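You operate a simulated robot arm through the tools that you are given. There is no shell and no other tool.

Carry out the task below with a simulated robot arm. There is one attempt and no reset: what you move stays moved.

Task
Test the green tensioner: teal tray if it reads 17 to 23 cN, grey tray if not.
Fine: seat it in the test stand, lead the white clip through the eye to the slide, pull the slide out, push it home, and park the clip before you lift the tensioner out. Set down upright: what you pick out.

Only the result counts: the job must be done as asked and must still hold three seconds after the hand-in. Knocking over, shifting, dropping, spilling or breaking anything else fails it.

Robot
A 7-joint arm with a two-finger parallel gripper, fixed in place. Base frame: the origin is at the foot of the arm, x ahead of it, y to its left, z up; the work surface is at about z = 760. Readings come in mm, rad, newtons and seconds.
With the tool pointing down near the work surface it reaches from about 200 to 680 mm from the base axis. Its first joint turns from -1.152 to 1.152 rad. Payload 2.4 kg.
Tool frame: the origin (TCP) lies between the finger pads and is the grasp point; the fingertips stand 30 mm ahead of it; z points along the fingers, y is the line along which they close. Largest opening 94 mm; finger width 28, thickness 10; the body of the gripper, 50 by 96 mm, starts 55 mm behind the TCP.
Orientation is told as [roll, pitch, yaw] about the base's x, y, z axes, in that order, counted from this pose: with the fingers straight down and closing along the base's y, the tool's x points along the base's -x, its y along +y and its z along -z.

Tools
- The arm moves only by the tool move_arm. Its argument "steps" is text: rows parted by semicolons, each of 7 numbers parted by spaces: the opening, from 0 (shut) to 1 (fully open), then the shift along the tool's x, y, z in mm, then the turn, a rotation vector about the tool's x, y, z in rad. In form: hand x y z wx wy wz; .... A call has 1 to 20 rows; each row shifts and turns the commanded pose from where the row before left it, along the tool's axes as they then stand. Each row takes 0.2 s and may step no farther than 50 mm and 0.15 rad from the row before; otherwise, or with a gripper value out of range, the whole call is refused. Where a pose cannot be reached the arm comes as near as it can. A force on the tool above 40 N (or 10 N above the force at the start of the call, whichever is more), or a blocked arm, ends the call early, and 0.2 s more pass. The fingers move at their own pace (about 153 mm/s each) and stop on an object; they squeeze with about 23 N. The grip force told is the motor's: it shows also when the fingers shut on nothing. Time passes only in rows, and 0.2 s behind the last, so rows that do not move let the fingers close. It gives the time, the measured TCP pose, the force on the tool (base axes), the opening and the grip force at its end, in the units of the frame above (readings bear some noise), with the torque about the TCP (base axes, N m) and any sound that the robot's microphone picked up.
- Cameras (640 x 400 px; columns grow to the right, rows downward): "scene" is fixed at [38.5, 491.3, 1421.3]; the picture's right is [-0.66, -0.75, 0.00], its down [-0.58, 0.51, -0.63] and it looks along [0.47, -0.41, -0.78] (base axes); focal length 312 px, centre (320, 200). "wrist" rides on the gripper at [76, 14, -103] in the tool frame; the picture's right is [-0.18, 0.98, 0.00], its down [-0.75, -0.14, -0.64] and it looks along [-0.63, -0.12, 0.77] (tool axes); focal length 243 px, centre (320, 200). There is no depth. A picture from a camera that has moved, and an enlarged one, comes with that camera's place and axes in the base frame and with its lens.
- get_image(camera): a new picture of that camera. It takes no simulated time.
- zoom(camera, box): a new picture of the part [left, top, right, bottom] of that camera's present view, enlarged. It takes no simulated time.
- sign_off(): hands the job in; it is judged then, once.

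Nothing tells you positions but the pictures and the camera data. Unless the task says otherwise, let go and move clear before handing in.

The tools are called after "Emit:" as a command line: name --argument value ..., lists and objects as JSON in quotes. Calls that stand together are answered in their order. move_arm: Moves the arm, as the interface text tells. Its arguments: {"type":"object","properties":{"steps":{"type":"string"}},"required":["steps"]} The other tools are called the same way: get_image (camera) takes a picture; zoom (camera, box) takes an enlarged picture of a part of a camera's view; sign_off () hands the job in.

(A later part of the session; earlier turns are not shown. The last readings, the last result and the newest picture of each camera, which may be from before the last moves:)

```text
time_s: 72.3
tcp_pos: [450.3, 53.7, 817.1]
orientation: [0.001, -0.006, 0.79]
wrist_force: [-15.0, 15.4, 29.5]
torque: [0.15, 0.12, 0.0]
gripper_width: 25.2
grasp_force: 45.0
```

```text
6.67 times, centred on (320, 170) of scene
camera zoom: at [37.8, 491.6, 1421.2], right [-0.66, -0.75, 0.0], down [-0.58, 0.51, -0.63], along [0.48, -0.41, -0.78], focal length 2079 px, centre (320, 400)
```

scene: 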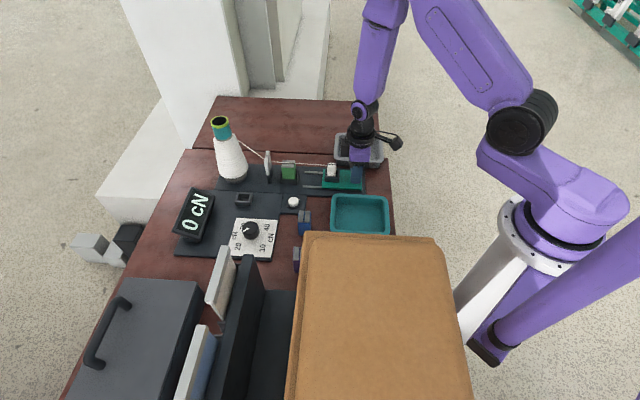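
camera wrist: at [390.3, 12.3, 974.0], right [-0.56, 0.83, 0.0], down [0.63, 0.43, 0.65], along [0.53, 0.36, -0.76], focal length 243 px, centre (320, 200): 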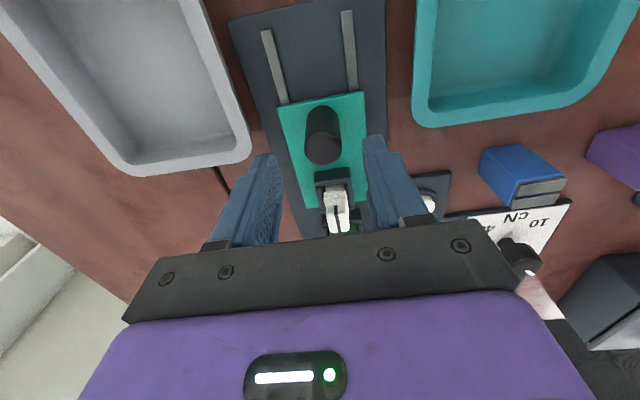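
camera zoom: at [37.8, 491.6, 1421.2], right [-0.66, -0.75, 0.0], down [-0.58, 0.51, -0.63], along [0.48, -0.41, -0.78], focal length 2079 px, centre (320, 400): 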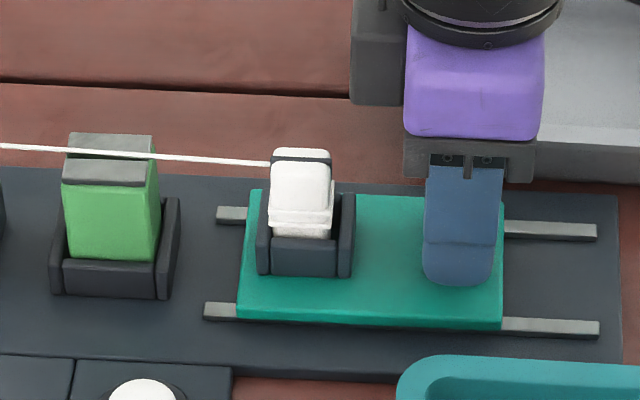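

Emit:
move_arm --steps "0 0 1.2 -0.6 0 0 0; 0 -3 0 0 0 0 0; 0 -3 0 0 0 0 0; 0 0 0 0 0 0 0"

Emit:
zoom --camera "scene" --box '[280, 140, 360, 200]'

```text
time_s: 73.3
tcp_pos: [452.0, 56.1, 817.5]
orientation: [0.002, -0.005, 0.786]
wrist_force: [-2.1, 1.4, 5.2]
torque: [-0.37, 0.12, 0.04]
gripper_width: 25.1
grasp_force: 45.6
```

```text
6.67 times, centred on (320, 170) of scene
camera zoom: at [38.4, 491.3, 1421.3], right [-0.66, -0.75, 0.0], down [-0.58, 0.51, -0.63], along [0.47, -0.41, -0.78], focal length 2079 px, centre (320, 400)
```

zoom: 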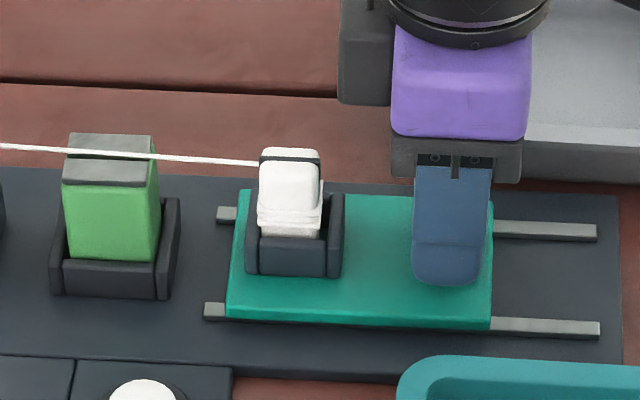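

Emit:
move_arm --steps "0 -2 0 0 0 0 0; 0 -2 0 0 0 0 0; 0 -1 0 0 0 0 0; 0 0 0 0 0 0 0"

Emit:
zoom --camera "scene" --box '[280, 140, 360, 200]'

Emit:
zoom --camera "scene" --box '[160, 130, 380, 250]'

```text
time_s: 74.3
tcp_pos: [455.7, 60.0, 816.5]
orientation: [0.004, -0.005, 0.786]
wrist_force: [-1.7, -7.7, 3.0]
torque: [0.4, -0.9, 0.02]
gripper_width: 24.9
grasp_force: 45.1
```

```text
6.67 times, centred on (320, 170) of scene
camera zoom: at [38.4, 491.1, 1421.4], right [-0.66, -0.75, 0.0], down [-0.58, 0.51, -0.63], along [0.47, -0.41, -0.78], focal length 2079 px, centre (320, 400)
```

zoom: 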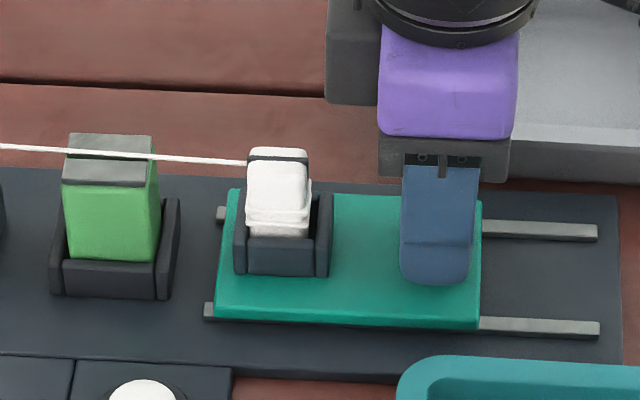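

```text
2.91 times, centred on (270, 190) of scene
camera zoom: at [38.4, 491.1, 1421.4], right [-0.66, -0.75, 0.0], down [-0.58, 0.51, -0.63], along [0.47, -0.41, -0.78], focal length 907 px, centre (466, 229)
```

zoom: 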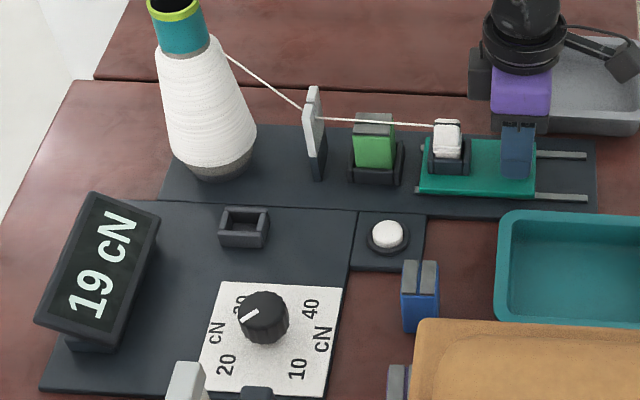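

The slide is home against its stop and the display holds 19 cN. I'll release the post, rise, and go back above the clip.

Emit:
move_arm --steps "0.36 0 0 0 0 0 0; 0.45 0 0 0 0 0 0; 0.45 0 0 -30 0 0 0; 0.45 0 0 -40 0 0 0; 0.45 0 0 -40 0 0 0; 0.45 0 0 0 0 0 0; 0.45 0 0 0 0 0 0"

Emit:
zoom --camera "scene" --box '[280, 140, 360, 200]'

Emit:
get_image --camera "wrist"

```text
time_s: 76.0
tcp_pos: [456.1, 59.9, 926.1]
orientation: [0.004, -0.006, 0.788]
wrist_force: [0.2, 0.2, -0.2]
torque: [0.0, 0.0, 0.03]
gripper_width: 42.5
grasp_force: 0.0
```

```text
6.67 times, centred on (320, 170) of scene
camera zoom: at [38.5, 491.3, 1421.3], right [-0.66, -0.75, 0.0], down [-0.58, 0.51, -0.63], along [0.47, -0.41, -0.78], focal length 2079 px, centre (320, 400)
```

zoom: 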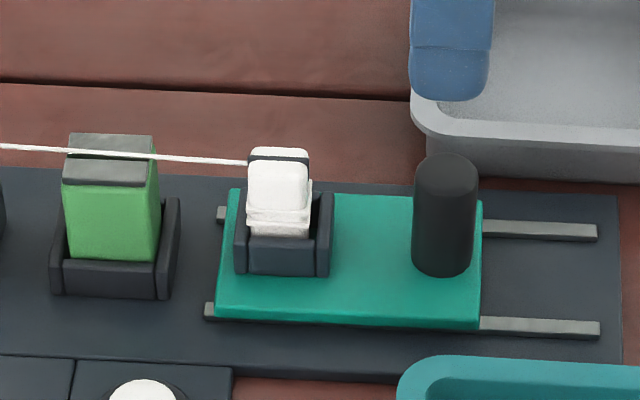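

```text
taken
camera wrist: at [392.4, 15.2, 1028.0], right [-0.57, 0.82, 0.0], down [0.63, 0.43, 0.65], along [0.53, 0.37, -0.76], focal length 243 px, centre (320, 200)
```

wrist: 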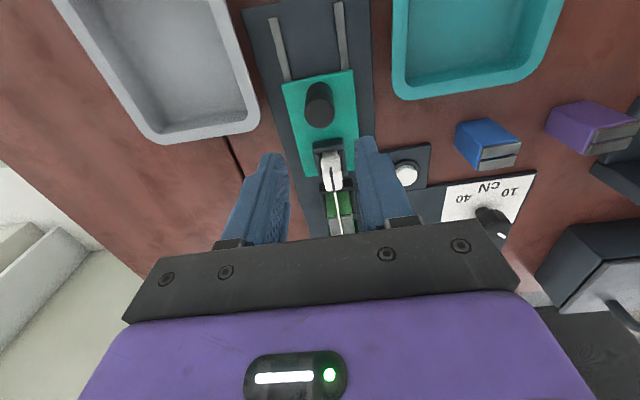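

Emit:
move_arm --steps "0.42 -30 0.5 0 -0.001 0.007 0.002; 0.42 -29 0.4 0 0 0 0; 0.42 0 0 30 0 0 0; 0.42 0 0 25 0 0 0; 0.42 0 0 0 0 0 0"

Emit:
zoom --camera "wrist" --box '[250, 80, 390, 230]'

Emit:
zoom --camera "scene" --box '[280, 130, 360, 200]'

```text
time_s: 77.2
tcp_pos: [495.7, 102.5, 872.5]
orientation: [0.004, 0.0, 0.785]
wrist_force: [1.2, -0.3, -0.1]
torque: [0.01, 0.04, -0.01]
gripper_width: 39.4
grasp_force: 0.0
```

```text
2.67 times, centred on (320, 155) of wrist
camera zoom: at [432.7, 58.5, 974.9], right [-0.56, 0.83, 0.0], down [0.63, 0.43, 0.64], along [0.53, 0.36, -0.77], focal length 647 px, centre (320, 320)
```

zoom: 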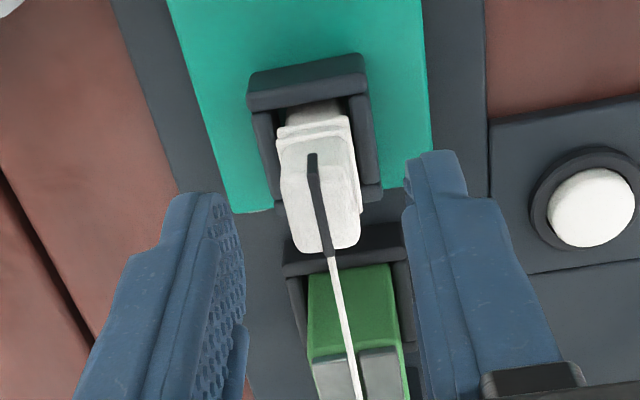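

```text
5.71 times, centred on (320, 165) of scene
camera zoom: at [38.5, 491.3, 1421.3], right [-0.66, -0.75, 0.0], down [-0.58, 0.51, -0.63], along [0.47, -0.41, -0.78], focal length 1782 px, centre (320, 400)
```

zoom: 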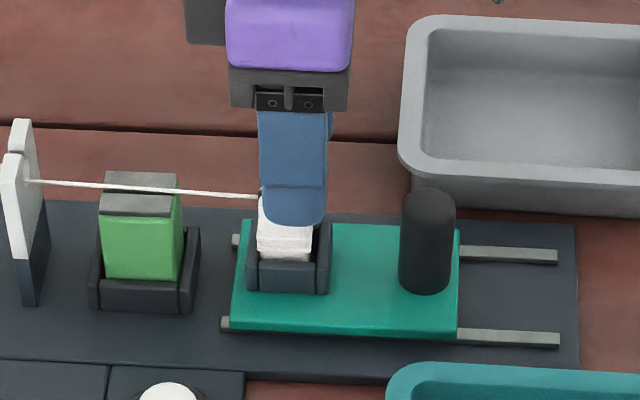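

Emit:
move_arm --steps "0.42 -1 -0.8 15 0 0 0; 0.42 0 0 12 0 0 0; 0.42 0 0 7 0 0 0; 0.3 0 0 0 0 0 0; 0.22 0 0 0 0 0 0; 0 0 0 0 0 0 0; 0 0 0 0 0 0 0"

Emit:
zoom --camera "wrist" --box '[250, 80, 390, 230]'

Emit:
zoom --camera "scene" --box '[280, 130, 360, 200]'

```text
time_s: 78.8
tcp_pos: [498.9, 102.2, 838.2]
orientation: [0.004, 0.003, 0.786]
wrist_force: [1.5, -2.8, 1.0]
torque: [-0.13, -0.18, 0.0]
gripper_width: 17.0
grasp_force: 23.1
```

```text
2.67 times, centred on (320, 155) of wrist
camera zoom: at [434.4, 59.0, 941.1], right [-0.56, 0.83, 0.0], down [0.63, 0.43, 0.64], along [0.53, 0.36, -0.77], focal length 647 px, centre (320, 320)
```

zoom: 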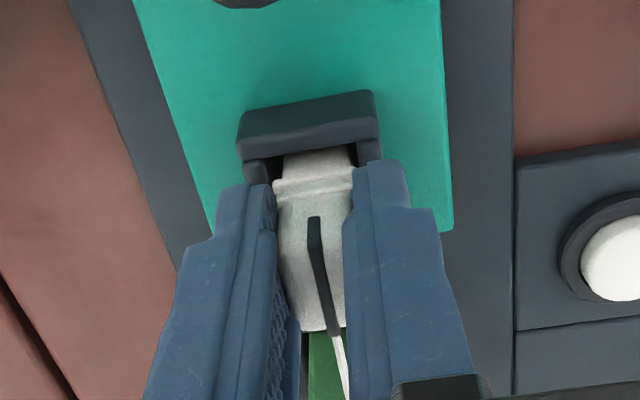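

```text
5.71 times, centred on (320, 165) of scene
camera zoom: at [38.6, 491.2, 1421.3], right [-0.66, -0.75, 0.0], down [-0.58, 0.51, -0.63], along [0.47, -0.41, -0.78], focal length 1782 px, centre (320, 400)
```

zoom: 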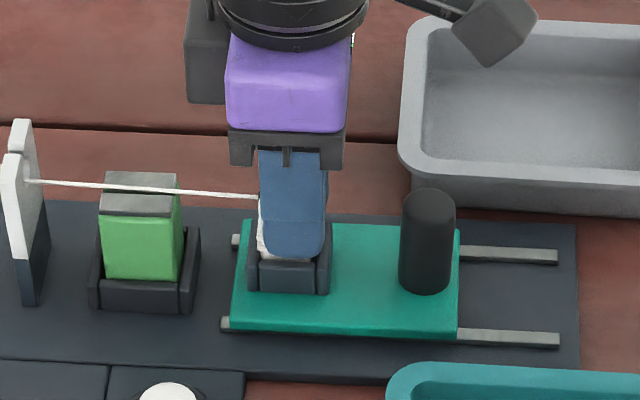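

The clip is gripped again. I'll lift it straight out and retrace the path back over the eye.

Emit:
move_arm --steps "0 0 0 -8 0 0 0; 0 0 0 -20 0 0 0; 0 0 0 -30 0 0 0; 0 0 0 -30 0 0 0; 0 0 0 0 0 0 0"

Emit:
zoom --camera "scene" --box '[210, 100, 370, 210]'

Emit:
zoom --camera "wrist" --box '[250, 80, 390, 230]'

```text
time_s: 80.0
tcp_pos: [496.3, 100.9, 924.4]
orientation: [0.003, 0.005, 0.784]
wrist_force: [-0.4, 0.1, -0.2]
torque: [0.01, 0.02, -0.01]
gripper_width: 16.9
grasp_force: 22.9
```

```text
3.64 times, centred on (290, 155) of scene
camera zoom: at [38.5, 491.3, 1421.3], right [-0.66, -0.75, 0.0], down [-0.58, 0.51, -0.63], along [0.47, -0.41, -0.78], focal length 1134 px, centre (429, 364)
```

zoom: 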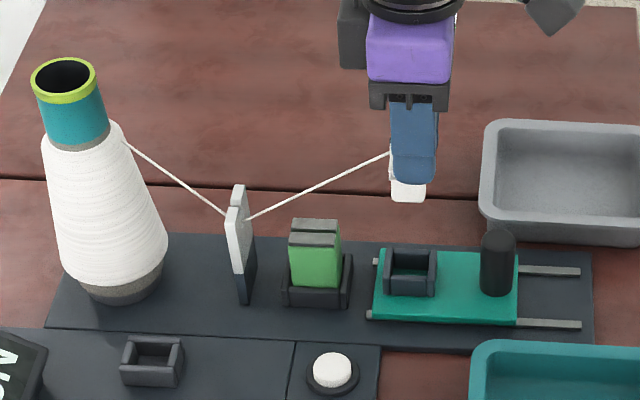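

```text
2.67 times, centred on (320, 155) of wrist
camera zoom: at [433.6, 57.0, 1028.3], right [-0.57, 0.82, 0.0], down [0.64, 0.43, 0.64], along [0.53, 0.36, -0.77], focal length 647 px, centre (320, 320)
```

zoom: 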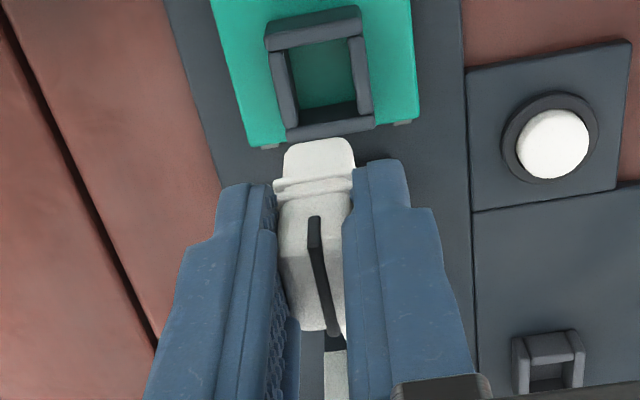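

Emit:
move_arm --steps "0 -27 0 -2 0 0 0; 0 -27 0 0 0 0 0; 0 -27 0 0 0 0 0; 0 -27 0 0 0 0 0; 0 -27 0 0 0 0 0; 0 -27 0 0 0 0 0; 0 0 0 0 0 0 0"

Emit:
zoom --camera "scene" --box '[210, 90, 340, 200]'

Emit:
get_image --camera "wrist"

```text
time_s: 81.5
tcp_pos: [613.4, 217.6, 926.1]
orientation: [0.005, 0.004, 0.785]
wrist_force: [-0.6, 0.9, -1.3]
torque: [0.03, 0.02, 0.03]
gripper_width: 16.8
grasp_force: 23.0
```

```text
3.64 times, centred on (275, 145) of scene
camera zoom: at [38.5, 491.3, 1421.3], right [-0.66, -0.75, 0.0], down [-0.58, 0.51, -0.63], along [0.47, -0.41, -0.78], focal length 1134 px, centre (484, 400)
```

zoom: 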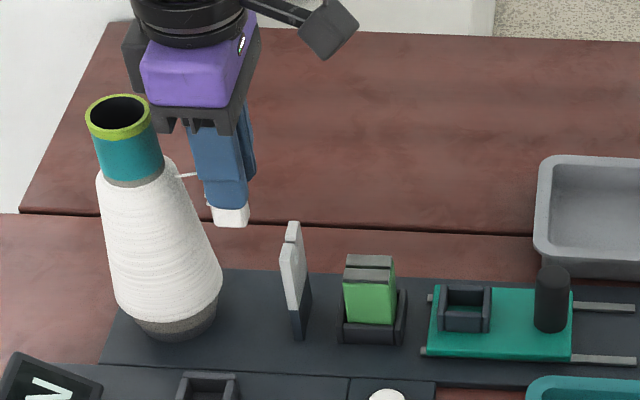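

```text
taken
camera wrist: at [549.9, 174.8, 1029.8], right [-0.57, 0.82, 0.0], down [0.64, 0.43, 0.64], along [0.53, 0.36, -0.77], focal length 243 px, centre (320, 200)
```

wrist: 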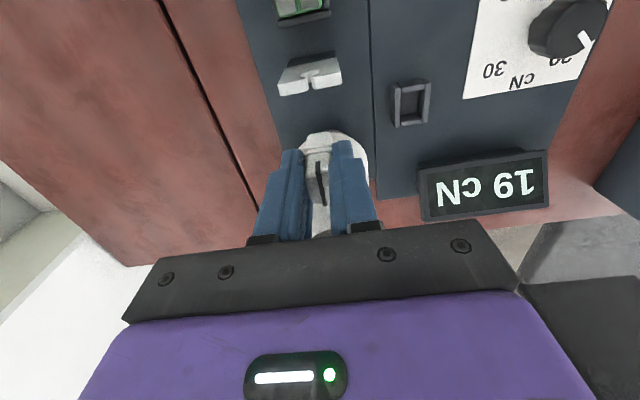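

The thread is free of the eye again. Now I line up over the park holder.

Emit:
move_arm --steps "0 -6 30 0 0 0 0; 0 -6 30 0 0 0 0; 0 -5.2 29.5 0 0 0 0; 0 0 0 0 0 0 0"

Emit:
zoom --camera "wrist" --box '[270, 60, 370, 200]'

Emit:
zoom --camera "scene" --box '[215, 140, 275, 215]'

```text
time_s: 82.5
tcp_pos: [563.1, 294.3, 926.5]
orientation: [0.003, 0.001, 0.784]
wrist_force: [0.8, -0.6, -0.3]
torque: [-0.01, 0.02, 0.03]
gripper_width: 16.8
grasp_force: 23.3
```

```text
2.86 times, centred on (320, 130) of wrist
camera zoom: at [499.6, 251.4, 1029.8], right [-0.57, 0.82, 0.0], down [0.64, 0.43, 0.64], along [0.53, 0.36, -0.77], focal length 693 px, centre (320, 400)
```

zoom: 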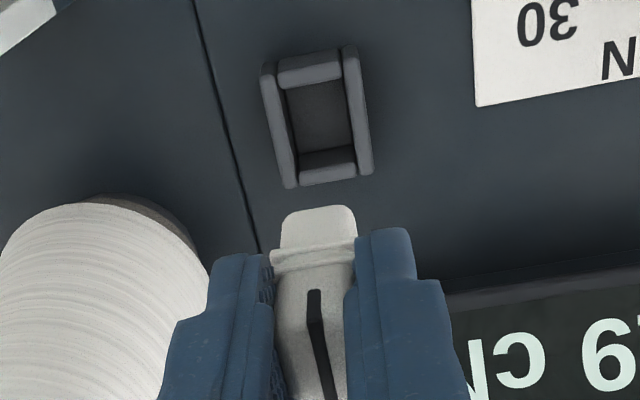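

```text
5.33 times, centred on (245, 178) of scene
camera zoom: at [38.5, 491.3, 1421.3], right [-0.66, -0.75, 0.0], down [-0.58, 0.51, -0.63], along [0.47, -0.41, -0.78], focal length 1663 px, centre (720, 320)
```

zoom: 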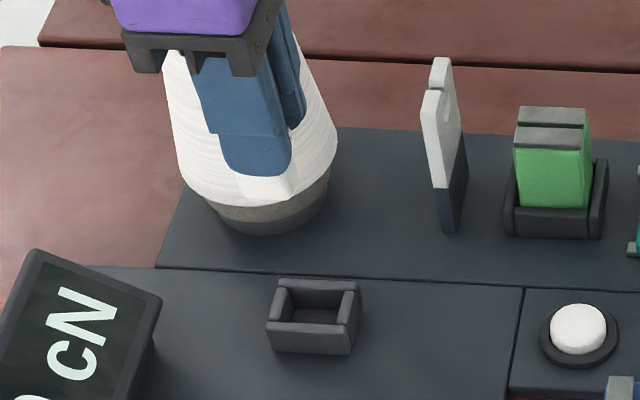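

Emit:
zoom --camera "wrist" --box '[290, 70, 345, 135]'

```text
6.15 times, centred on (318, 102) of wrist
camera zoom: at [499.6, 251.4, 1029.8], right [-0.57, 0.82, 0.0], down [0.64, 0.43, 0.64], along [0.53, 0.36, -0.77], focal length 1493 px, centre (335, 800)
```

zoom: 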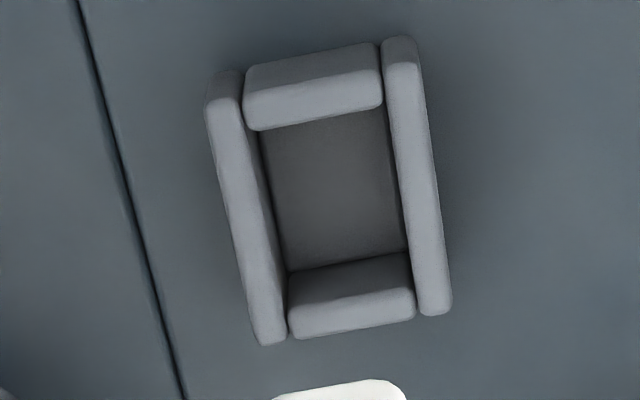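

Emit:
move_arm --steps "0 0 0 25 0 0 0; 0 0 0 25 0 0 0; 0 0 0 20 0 0 0; 0 0 0 0 0 0 0"

Emit:
zoom --camera "wrist" --box '[270, 90, 370, 220]'

Emit:
zoom --camera "scene" --box '[225, 170, 265, 215]'

```text
time_s: 83.5
tcp_pos: [562.0, 293.3, 857.9]
orientation: [0.003, 0.002, 0.785]
wrist_force: [-0.5, 0.6, 0.0]
torque: [0.0, -0.03, 0.01]
gripper_width: 17.1
grasp_force: 23.1
```

```text
3.08 times, centred on (320, 155) of wrist
camera zoom: at [498.9, 249.5, 960.8], right [-0.57, 0.82, 0.0], down [0.64, 0.43, 0.64], along [0.53, 0.36, -0.77], focal length 746 px, centre (320, 338)
```

zoom: 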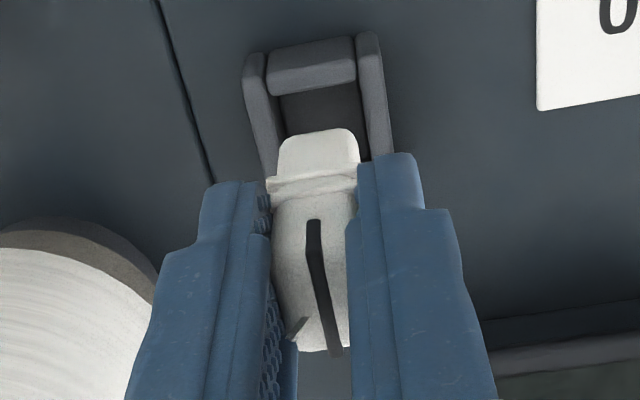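

```text
8.89 times, centred on (245, 192) of scene
camera zoom: at [38.5, 491.3, 1421.3], right [-0.66, -0.75, 0.0], down [-0.58, 0.51, -0.63], along [0.47, -0.41, -0.78], focal length 2772 px, centre (987, 267)
```

zoom: 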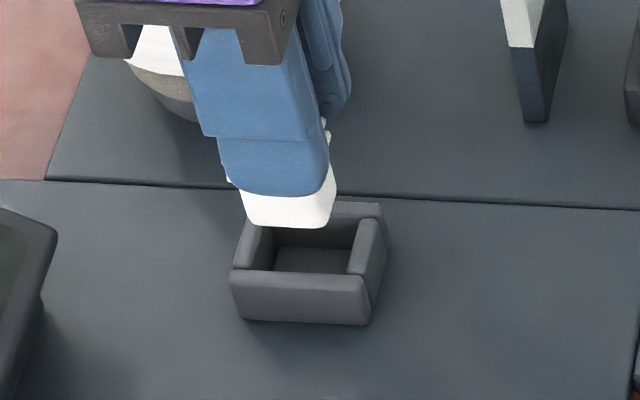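

Emit:
move_arm --steps "0 1.8 0.6 0 0 0 0; 0 0 0 7 0 0 0; 0 0 0 7 0 0 0; 0 0 0 0 0 0 0"

Emit:
zoom --camera "wrist" --box '[270, 90, 370, 220]'

Emit:
zoom --camera "scene" --box '[225, 170, 265, 215]'

```text
time_s: 84.5
tcp_pos: [560.7, 292.9, 843.3]
orientation: [0.003, 0.002, 0.785]
wrist_force: [0.4, 0.0, -0.6]
torque: [0.02, -0.01, 0.0]
gripper_width: 16.8
grasp_force: 22.6
```

```text
3.08 times, centred on (320, 155) of wrist
camera zoom: at [496.8, 248.8, 947.0], right [-0.57, 0.82, 0.0], down [0.64, 0.43, 0.64], along [0.53, 0.36, -0.77], focal length 746 px, centre (320, 338)
```

zoom: 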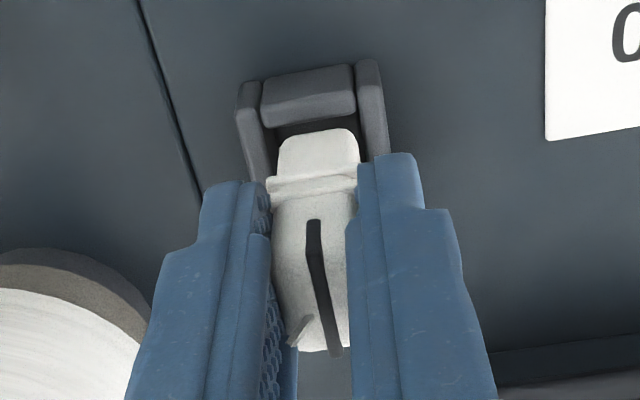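

```text
8.89 times, centred on (245, 192) of scene
camera zoom: at [38.5, 491.3, 1421.3], right [-0.66, -0.75, 0.0], down [-0.58, 0.51, -0.63], along [0.47, -0.41, -0.78], focal length 2772 px, centre (987, 267)
```

zoom: 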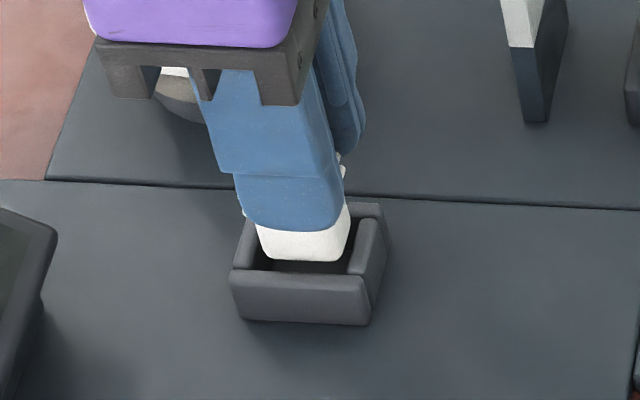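

Emit:
move_arm --steps "0 -0.4 0 5 0 0 0; 0 0 0 5 0 0 0; 0 0 0 2 0 0 0; 0 0 0 0 0 0 0"

Emit:
zoom --camera "scene" --box '[225, 170, 265, 215]'

```text
time_s: 85.5
tcp_pos: [559.0, 293.0, 832.2]
orientation: [0.003, 0.002, 0.784]
wrist_force: [0.3, 0.1, -0.2]
torque: [0.02, -0.04, 0.0]
gripper_width: 16.8
grasp_force: 23.1
```

```text
8.89 times, centred on (245, 192) of scene
camera zoom: at [38.5, 491.3, 1421.3], right [-0.66, -0.75, 0.0], down [-0.58, 0.51, -0.63], along [0.47, -0.41, -0.78], focal length 2772 px, centre (987, 267)
```

zoom: 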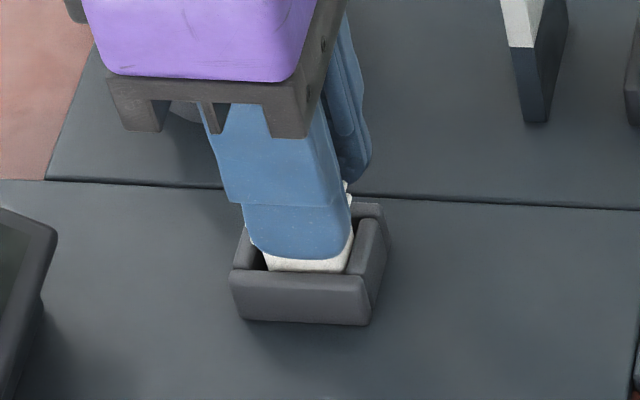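

Emit:
move_arm --steps "0 0 0 2 0 0 0; 0 0 0 0 0 0 0"

Emit:
move_arm --steps "0 0 0 1 0 0 0; 0 0 0 0 0 0 0"

```text
time_s: 86.2
tcp_pos: [559.3, 293.4, 830.1]
orientation: [0.004, 0.0, 0.784]
wrist_force: [1.7, 1.9, 3.2]
torque: [0.07, -0.04, -0.02]
gripper_width: 16.8
grasp_force: 23.1
```

```text
time_s: 86.8
tcp_pos: [558.8, 292.3, 829.6]
orientation: [0.003, 0.001, 0.784]
wrist_force: [4.4, 1.3, 2.9]
torque: [0.08, -0.18, -0.02]
gripper_width: 16.8
grasp_force: 23.2
```

Emit:
move_arm --steps "0 0 0 1 0 0 0; 0 0 0 0 0 0 0"

Emit:
zoom --camera "scene" --box '[225, 170, 265, 215]'

Emit:
zoom --camera "wrist" --box '[270, 90, 370, 220]'

```text
time_s: 87.3
tcp_pos: [559.5, 291.6, 828.2]
orientation: [0.004, 0.003, 0.787]
wrist_force: [4.8, -1.7, 6.2]
torque: [-0.03, -0.18, -0.01]
gripper_width: 16.9
grasp_force: 23.7
```

```text
8.89 times, centred on (245, 192) of scene
camera zoom: at [38.5, 491.2, 1421.3], right [-0.66, -0.75, 0.0], down [-0.58, 0.51, -0.63], along [0.47, -0.41, -0.78], focal length 2772 px, centre (987, 267)
```

zoom: 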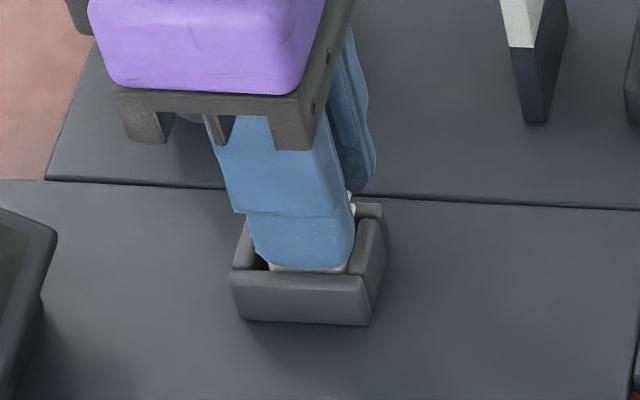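

```text
3.08 times, centred on (320, 155) of wrist
camera zoom: at [496.1, 249.0, 930.5], right [-0.56, 0.83, 0.0], down [0.64, 0.43, 0.64], along [0.53, 0.36, -0.77], focal length 746 px, centre (320, 338)
```

zoom: 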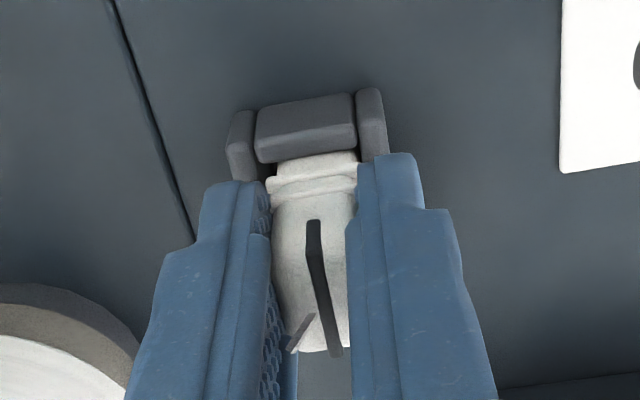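

Emit:
move_arm --steps "0 -1 0 0 0 0 0; 0 0 0 1 0 0 0; 0 0 0 0 0 0 0"

```text
time_s: 88.2
tcp_pos: [559.4, 293.1, 828.1]
orientation: [0.004, 0.004, 0.785]
wrist_force: [-4.6, -6.1, 20.9]
torque: [-0.26, 0.13, -0.03]
gripper_width: 17.2
grasp_force: 23.0
```

The clip has bottomed out in the park holder. I'll release it, rise and check that it's parked upright.

Emit:
move_arm --steps "0 0 0 -0.7 0 0 0; 0.3 0 0 0 0 0 0; 0.45 0 0 0 0 0 0; 0.45 0 0 -15 0 0 0; 0.45 0 0 -40 0 0 0; 0.45 0 0 -45 0 0 0; 0.45 0 0 -30 0 0 0; 0.45 0 0 0 0 0 0"

Emit:
get_image --camera "wrist"

Emit:
zoom --camera "scene" --box '[200, 130, 320, 215]'

Emit:
zoom --camera "wrist" --box '[280, 60, 370, 150]'

```text
time_s: 90.0
tcp_pos: [560.8, 295.3, 957.4]
orientation: [0.005, 0.002, 0.786]
wrist_force: [-0.5, -0.2, -0.3]
torque: [-0.03, 0.01, 0.0]
gripper_width: 42.1
grasp_force: 0.1
```

```text
taken
camera wrist: at [497.4, 250.7, 1060.3], right [-0.57, 0.82, 0.0], down [0.64, 0.43, 0.64], along [0.53, 0.36, -0.77], focal length 243 px, centre (320, 200)
```

wrist: 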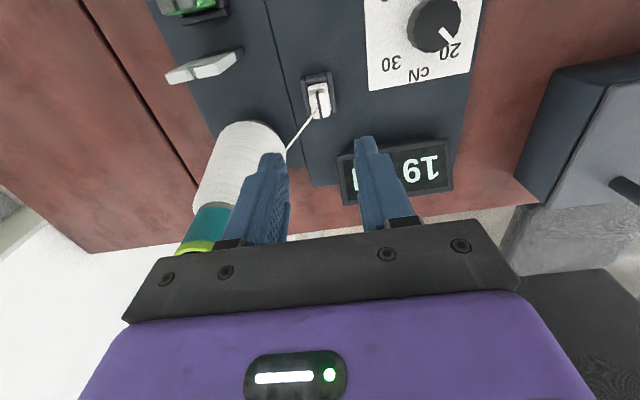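

```text
4.71 times, centred on (260, 172) of scene
camera zoom: at [38.5, 491.3, 1421.3], right [-0.66, -0.75, 0.0], down [-0.58, 0.51, -0.63], along [0.47, -0.41, -0.78], focal length 1468 px, centre (602, 329)
```

zoom: 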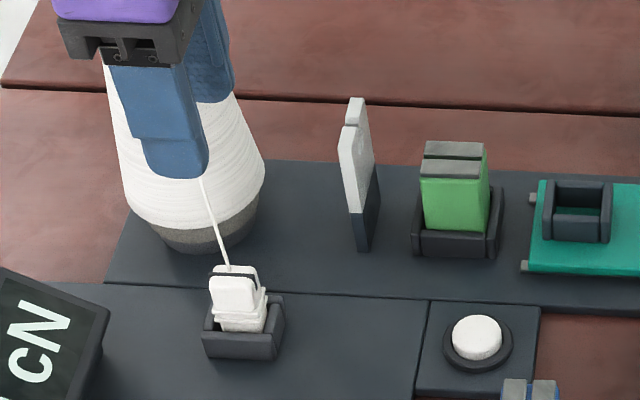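

```text
4.44 times, centred on (325, 105) of wrist
camera zoom: at [497.4, 250.7, 1060.3], right [-0.57, 0.82, 0.0], down [0.64, 0.43, 0.64], along [0.53, 0.36, -0.77], focal length 1078 px, centre (298, 622)
```

zoom: 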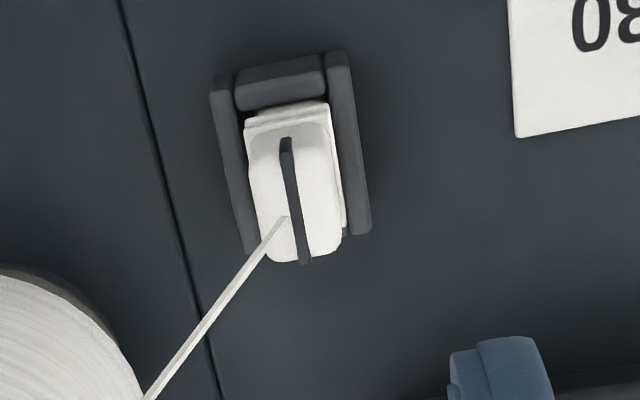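

The clip is parked upright, just as it started. Next I go back above the tensioner in the seat to lift it out.

Emit:
move_arm --steps "0.6 35 -30.5 0 0.005 0.002 0; 0.6 35 -30.5 0 0 0 0; 0.6 35 -30.5 0 0 0 0; 0.6 0 0 30 0 0 0; 0.6 0 0 40 0 0 0; 0.6 0 0 0 0 0 0"

Emit:
zoom --camera "wrist" --box '[250, 80, 390, 230]'

Emit:
zoom --camera "scene" --box '[250, 130, 330, 200]'

```text
time_s: 91.3
tcp_pos: [551.5, 153.4, 885.7]
orientation: [-0.003, 0.003, 0.785]
wrist_force: [-0.1, 0.1, -0.7]
torque: [0.0, 0.04, -0.02]
gripper_width: 56.3
grasp_force: 0.2
```

```text
2.67 times, centred on (320, 155) of wrist
camera zoom: at [488.9, 110.2, 989.2], right [-0.57, 0.82, 0.0], down [0.63, 0.44, 0.64], along [0.53, 0.36, -0.77], focal length 647 px, centre (320, 320)
```

zoom: 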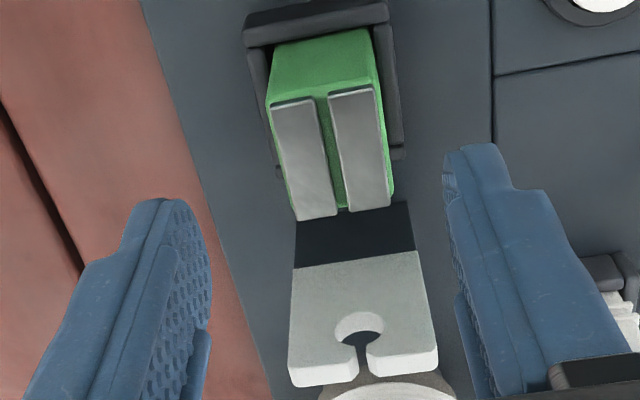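

```text
5.71 times, centred on (290, 165) of scene
camera zoom: at [38.5, 491.3, 1421.3], right [-0.66, -0.75, 0.0], down [-0.58, 0.51, -0.63], along [0.47, -0.41, -0.78], focal length 1782 px, centre (491, 400)
```

zoom: 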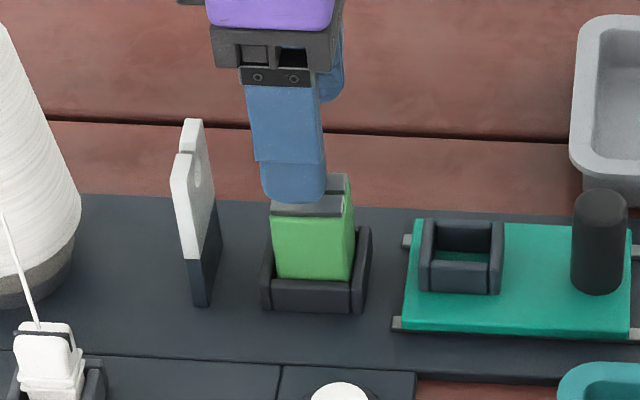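

Emit:
move_arm --steps "0.6 -2.5 2.2 25 0 0 0; 0.6 0 0 25 0 0 0; 0.6 0 0 9 0 0 0; 0.45 0 0 0 0 0 0; 0.45 0 0 0 0 0 0"

Emit:
zoom --camera "wrist" --box '[250, 90, 390, 240]'

Emit:
zoom --camera "scene" --box '[250, 130, 330, 200]'

```text
time_s: 92.5
tcp_pos: [552.9, 156.8, 827.3]
orientation: [-0.002, 0.003, 0.787]
wrist_force: [-0.7, -0.3, -0.2]
torque: [-0.02, -0.01, -0.01]
gripper_width: 42.1
grasp_force: 0.1
```

```text
2.67 times, centred on (320, 165) of wrist
camera zoom: at [488.9, 113.3, 929.9], right [-0.57, 0.82, 0.0], down [0.63, 0.44, 0.64], along [0.53, 0.36, -0.77], focal length 647 px, centre (320, 293)
```

zoom: 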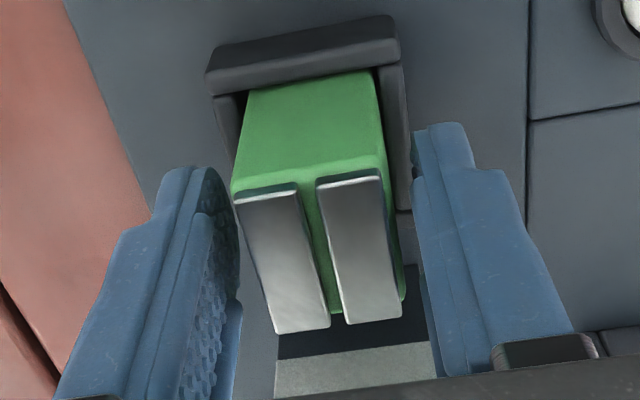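

```text
5.71 times, centred on (290, 165) of scene
camera zoom: at [38.5, 491.3, 1421.3], right [-0.66, -0.75, 0.0], down [-0.58, 0.51, -0.63], along [0.47, -0.41, -0.78], focal length 1782 px, centre (491, 400)
```

zoom: 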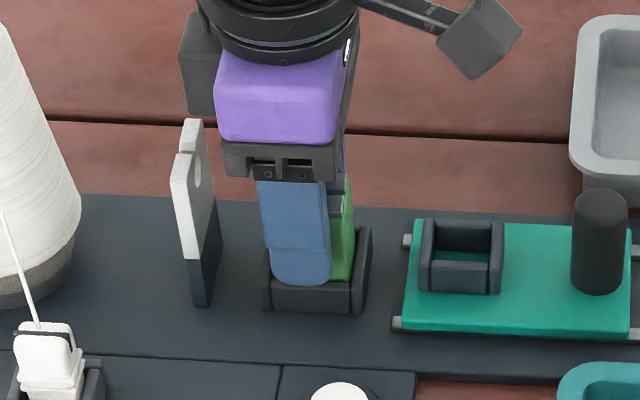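

Emit:
move_arm --steps "0.4 0 0.6 0 0 0 0; 0.3 0 0 0 0 0 0; 0.1 0 0 0 0 0 0; 0 0 0 0 0 0 0; 0 0 0 0 0 0 0"

Emit:
move_arm --steps "0 0 0 -8 0 0 0; 0 0 0 -15 0 0 0; 0 0 0 -35 0 0 0; 0 0 0 -40 0 0 0; 0 0 0 -20 0 0 0; 0 0 0 0 0 0 0"

Emit:
get_image --camera "scene"

Emit:
get_image --camera "wrist"

Emit:
zoom --camera "scene" --box '[210, 100, 370, 210]'

```text
time_s: 93.8
tcp_pos: [550.1, 156.5, 828.3]
orientation: [-0.001, 0.003, 0.787]
wrist_force: [1.8, -3.0, -0.4]
torque: [-0.1, -0.05, 0.07]
gripper_width: 33.7
grasp_force: 22.8
```

```text
time_s: 95.2
tcp_pos: [551.0, 157.8, 948.1]
orientation: [-0.004, 0.003, 0.785]
wrist_force: [-0.1, -0.1, -1.6]
torque: [-0.06, -0.02, -0.01]
gripper_width: 34.0
grasp_force: 22.4
```

```text
taken
```

scene: 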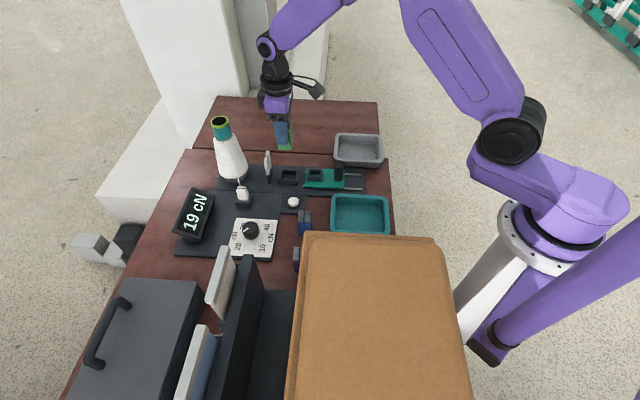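

```text
taken
camera wrist: at [488.5, 115.6, 1050.7], right [-0.57, 0.82, 0.0], down [0.63, 0.44, 0.64], along [0.53, 0.36, -0.77], focal length 243 px, centre (320, 200)
```

wrist: 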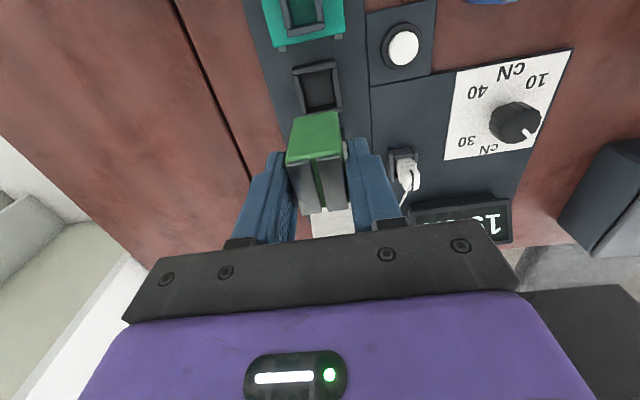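

```text
3.64 times, centred on (290, 155) of scene
camera zoom: at [38.6, 491.3, 1421.3], right [-0.66, -0.75, 0.0], down [-0.58, 0.51, -0.63], along [0.47, -0.41, -0.78], focal length 1134 px, centre (429, 364)
```

zoom: 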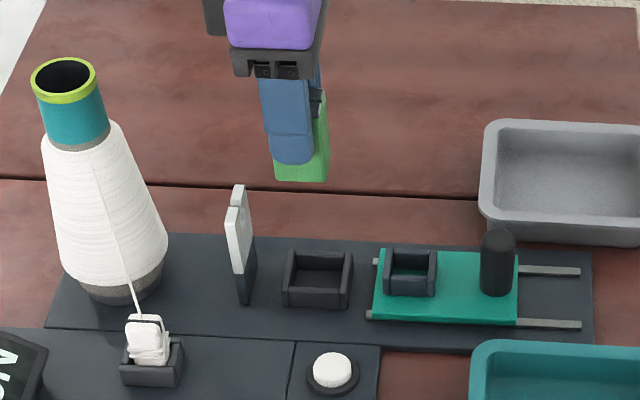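

The tensioner is lifted out upright. Now I need the teal tray's exact position.

Emit:
zoom --camera "scene" --box '[320, 180, 400, 240]'

```text
6.67 times, centred on (360, 210) of scene
camera zoom: at [38.6, 491.3, 1421.3], right [-0.66, -0.75, 0.0], down [-0.58, 0.51, -0.63], along [0.47, -0.41, -0.78], focal length 2079 px, centre (53, 133)
```

zoom: 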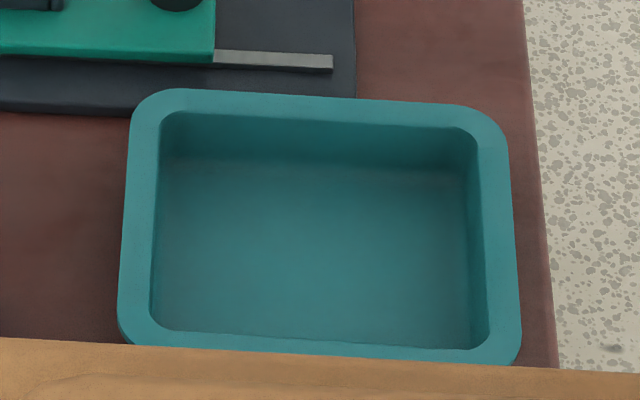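

The tray floor spans about 118×81 mm, centred near (327, 102). I'll carry the tensioner there at a safe height.

Emit:
move_arm --steps "0 39.6 23.8 0 0 0 0; 0 39.6 23.8 0 0 0 0; 0 39.6 23.8 0 0 0 0; 0 39.6 23.8 0 0 0 0; 0 39.6 23.8 0 0 0 0; 0 0 0 0 0 0 0"

Emit:
get_image --camera "scene"

Emit:
get_image --camera "wrist"

```text
time_s: 96.5
tcp_pos: [325.3, 101.4, 947.9]
orientation: [-0.002, 0.004, 0.785]
wrist_force: [0.2, 0.7, -0.3]
torque: [0.01, 0.02, 0.0]
gripper_width: 34.0
grasp_force: 23.4
```

```text
taken
```

scene: 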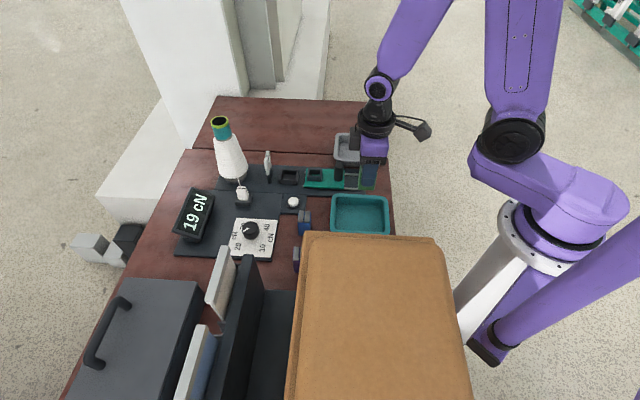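

```text
taken
camera wrist: at [261.7, 58.4, 1050.0], right [-0.57, 0.82, 0.0], down [0.63, 0.44, 0.64], along [0.53, 0.36, -0.77], focal length 243 px, centre (320, 200)
```

wrist: 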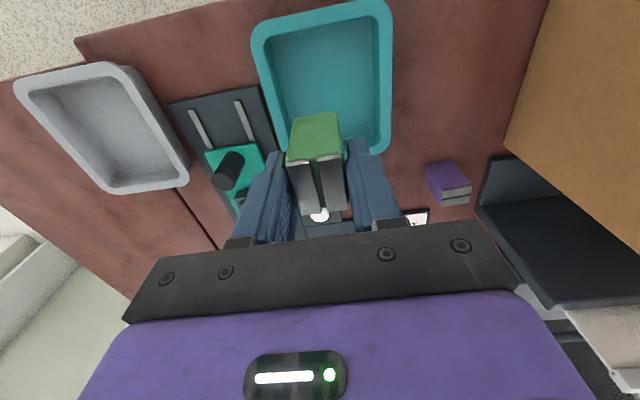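

Emit:
move_arm --steps "0 0 0 40 0 0 0; 0 0 0 40 0 0 0; 0 0 0 25 0 0 0; 0 0 0 0 0 0 0"

Emit:
zoom --camera "scene" --box '[310, 150, 410, 240]'

Emit:
get_image --camera "wrist"

```text
time_s: 97.5
tcp_pos: [325.8, 100.1, 841.6]
orientation: [-0.001, 0.004, 0.784]
wrist_force: [-0.3, -0.4, -0.9]
torque: [-0.03, -0.01, 0.0]
gripper_width: 34.4
grasp_force: 22.8
```

```text
4.44 times, centred on (360, 195) of scene
camera zoom: at [38.5, 491.3, 1421.3], right [-0.66, -0.75, 0.0], down [-0.58, 0.51, -0.63], along [0.47, -0.41, -0.78], focal length 1386 px, centre (142, 222)
```

zoom: 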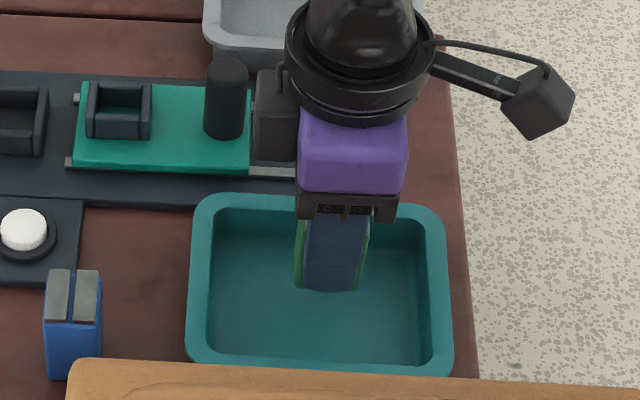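

```text
taken
camera wrist: at [262.9, 58.5, 943.8], right [-0.56, 0.83, 0.0], down [0.63, 0.44, 0.64], along [0.53, 0.36, -0.77], focal length 243 px, centre (320, 200)
```

wrist: 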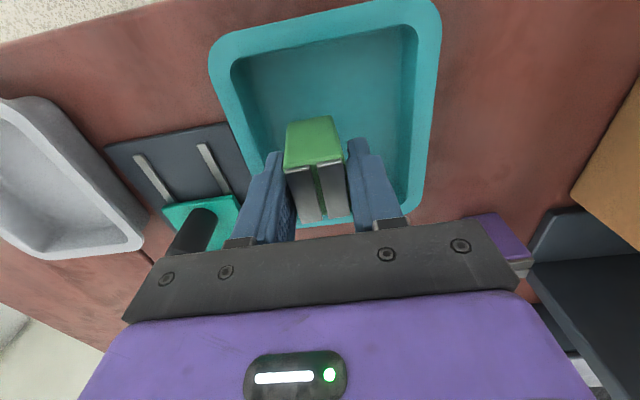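

Emit:
move_arm --steps "0 0 0 7 0 0 0; 0 0 0 6 0 0 0; 0 0 0 3 0 0 0; 0 0 0 0 0 0 0"

Emit:
move_arm --steps "0 0 0 2 0 0 0; 0 0 0 0 0 0 0"

```text
time_s: 98.5
tcp_pos: [326.4, 101.9, 827.2]
orientation: [-0.002, 0.005, 0.786]
wrist_force: [0.8, -0.6, -0.9]
torque: [-0.01, 0.03, 0.01]
gripper_width: 34.0
grasp_force: 23.5
```

```text
time_s: 99.2
tcp_pos: [326.7, 101.3, 825.0]
orientation: [-0.003, 0.004, 0.786]
wrist_force: [-0.2, -0.1, -0.7]
torque: [-0.01, -0.02, 0.01]
gripper_width: 34.1
grasp_force: 23.1
```

Emit:
move_arm --steps "0 0 0 1.5 0 0 0; 0 0 0 0 0 0 0"

Emit:
move_arm --steps "0 0 0 1.5 0 0 0; 0 0 0 0 0 0 0"

```text
time_s: 99.8
tcp_pos: [325.6, 101.2, 822.5]
orientation: [-0.001, 0.002, 0.786]
wrist_force: [-0.5, -0.3, -1.6]
torque: [0.0, 0.0, -0.04]
gripper_width: 34.2
grasp_force: 22.8
```

```text
time_s: 100.3
tcp_pos: [326.4, 101.3, 821.9]
orientation: [-0.002, 0.004, 0.785]
wrist_force: [-0.5, 0.2, -1.0]
torque: [0.01, 0.04, 0.02]
gripper_width: 34.1
grasp_force: 22.8
```

Emit:
move_arm --steps "0 0 0 1 0 0 0; 0 0 0 0 0 0 0"

Emit:
move_arm --steps "0 0 0 1 0 0 0; 0 0 0 0 0 0 0"

Emit:
zoom --camera "scene" --box '[330, 170, 400, 240]'

```text
time_s: 101.0
tcp_pos: [327.1, 101.6, 820.7]
orientation: [-0.004, 0.003, 0.785]
wrist_force: [0.3, 0.3, -0.2]
torque: [0.02, 0.0, -0.02]
gripper_width: 34.1
grasp_force: 23.3
```

```text
time_s: 101.5
tcp_pos: [327.1, 101.4, 820.1]
orientation: [-0.002, 0.004, 0.785]
wrist_force: [0.4, 0.5, -0.7]
torque: [0.01, 0.03, 0.01]
gripper_width: 33.6
grasp_force: 23.2
```

```text
5.71 times, centred on (365, 205) of scene
camera zoom: at [38.6, 491.3, 1421.3], right [-0.66, -0.75, 0.0], down [-0.58, 0.51, -0.63], along [0.47, -0.41, -0.78], focal length 1782 px, centre (63, 171)
```

zoom: 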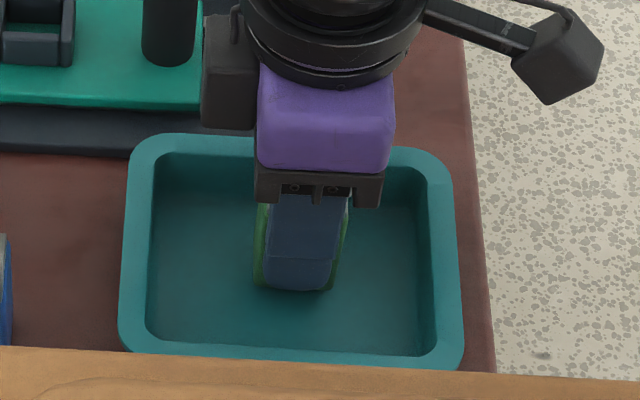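

Emit:
move_arm --steps "0 0 0 1 0 0 0; 0 0 0 0 0 0 0"

Emit:
move_arm --steps "0 0 0 1 0 0 0; 0 0 0 0 0 0 0"

```text
time_s: 102.2
tcp_pos: [326.3, 101.2, 819.2]
orientation: [-0.002, 0.003, 0.786]
wrist_force: [0.4, 0.1, -0.5]
torque: [0.01, -0.05, -0.01]
gripper_width: 33.8
grasp_force: 23.1
```

```text
time_s: 102.8
tcp_pos: [325.5, 101.7, 818.1]
orientation: [-0.003, 0.003, 0.786]
wrist_force: [-0.4, -0.3, -0.7]
torque: [0.02, 0.01, -0.01]
gripper_width: 34.3
grasp_force: 22.9
```

Emit:
move_arm --steps "0 0 0 1 0 0 0; 0 0 0 0 0 0 0"

Emit:
move_arm --steps "0 0 0 1 0 0 0; 0 0 0 0 0 0 0"

Emit:
zoom --camera "wrist" --box '[240, 60, 400, 240]'

```text
time_s: 103.3
tcp_pos: [327.0, 101.0, 816.5]
orientation: [-0.002, 0.003, 0.786]
wrist_force: [1.4, -0.2, -1.4]
torque: [0.0, -0.02, 0.05]
gripper_width: 33.5
grasp_force: 23.1
```

```text
time_s: 104.0
tcp_pos: [327.5, 101.2, 816.2]
orientation: [-0.003, 0.004, 0.786]
wrist_force: [-0.1, 0.1, -0.4]
torque: [0.03, 0.0, 0.01]
gripper_width: 33.7
grasp_force: 23.0
```

```text
2.22 times, centred on (320, 150) of wrist
camera zoom: at [263.0, 58.2, 918.0], right [-0.56, 0.83, 0.0], down [0.63, 0.44, 0.64], along [0.53, 0.36, -0.77], focal length 539 px, centre (320, 311)
```

zoom: 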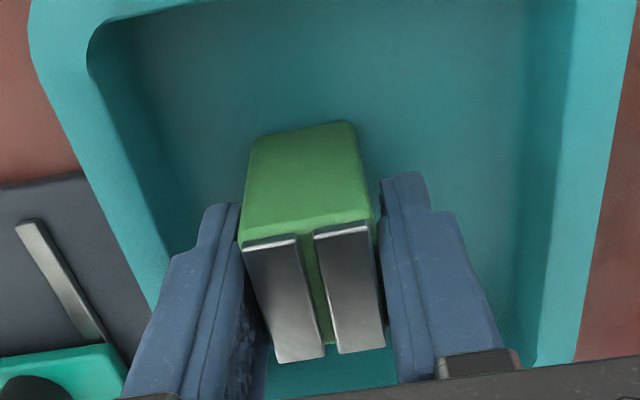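

Emit:
move_arm --steps "0 0 0 1 0 0 0; 0 0 0 0 0 0 0"

Emit:
move_arm --steps "0 0 0 1 0 0 0; 0 0 0 0 0 0 0"

Emit:
move_arm --steps "0 0 0 1 0 0 0; 0 0 0 0 0 0 0"

```text
time_s: 104.5
tcp_pos: [325.5, 100.9, 815.7]
orientation: [-0.002, 0.004, 0.785]
wrist_force: [0.8, -0.3, -1.0]
torque: [0.01, 0.03, 0.01]
gripper_width: 33.8
grasp_force: 23.3
```

```text
time_s: 105.2
tcp_pos: [327.1, 101.3, 814.4]
orientation: [-0.003, 0.004, 0.785]
wrist_force: [2.9, -5.6, 15.0]
torque: [-0.17, 0.09, 0.09]
gripper_width: 33.9
grasp_force: 23.3
```

```text
time_s: 105.8
tcp_pos: [327.8, 101.5, 812.9]
orientation: [-0.002, 0.002, 0.785]
wrist_force: [4.3, -4.5, 17.5]
torque: [-0.03, -0.01, -0.01]
gripper_width: 33.9
grasp_force: 22.5
```

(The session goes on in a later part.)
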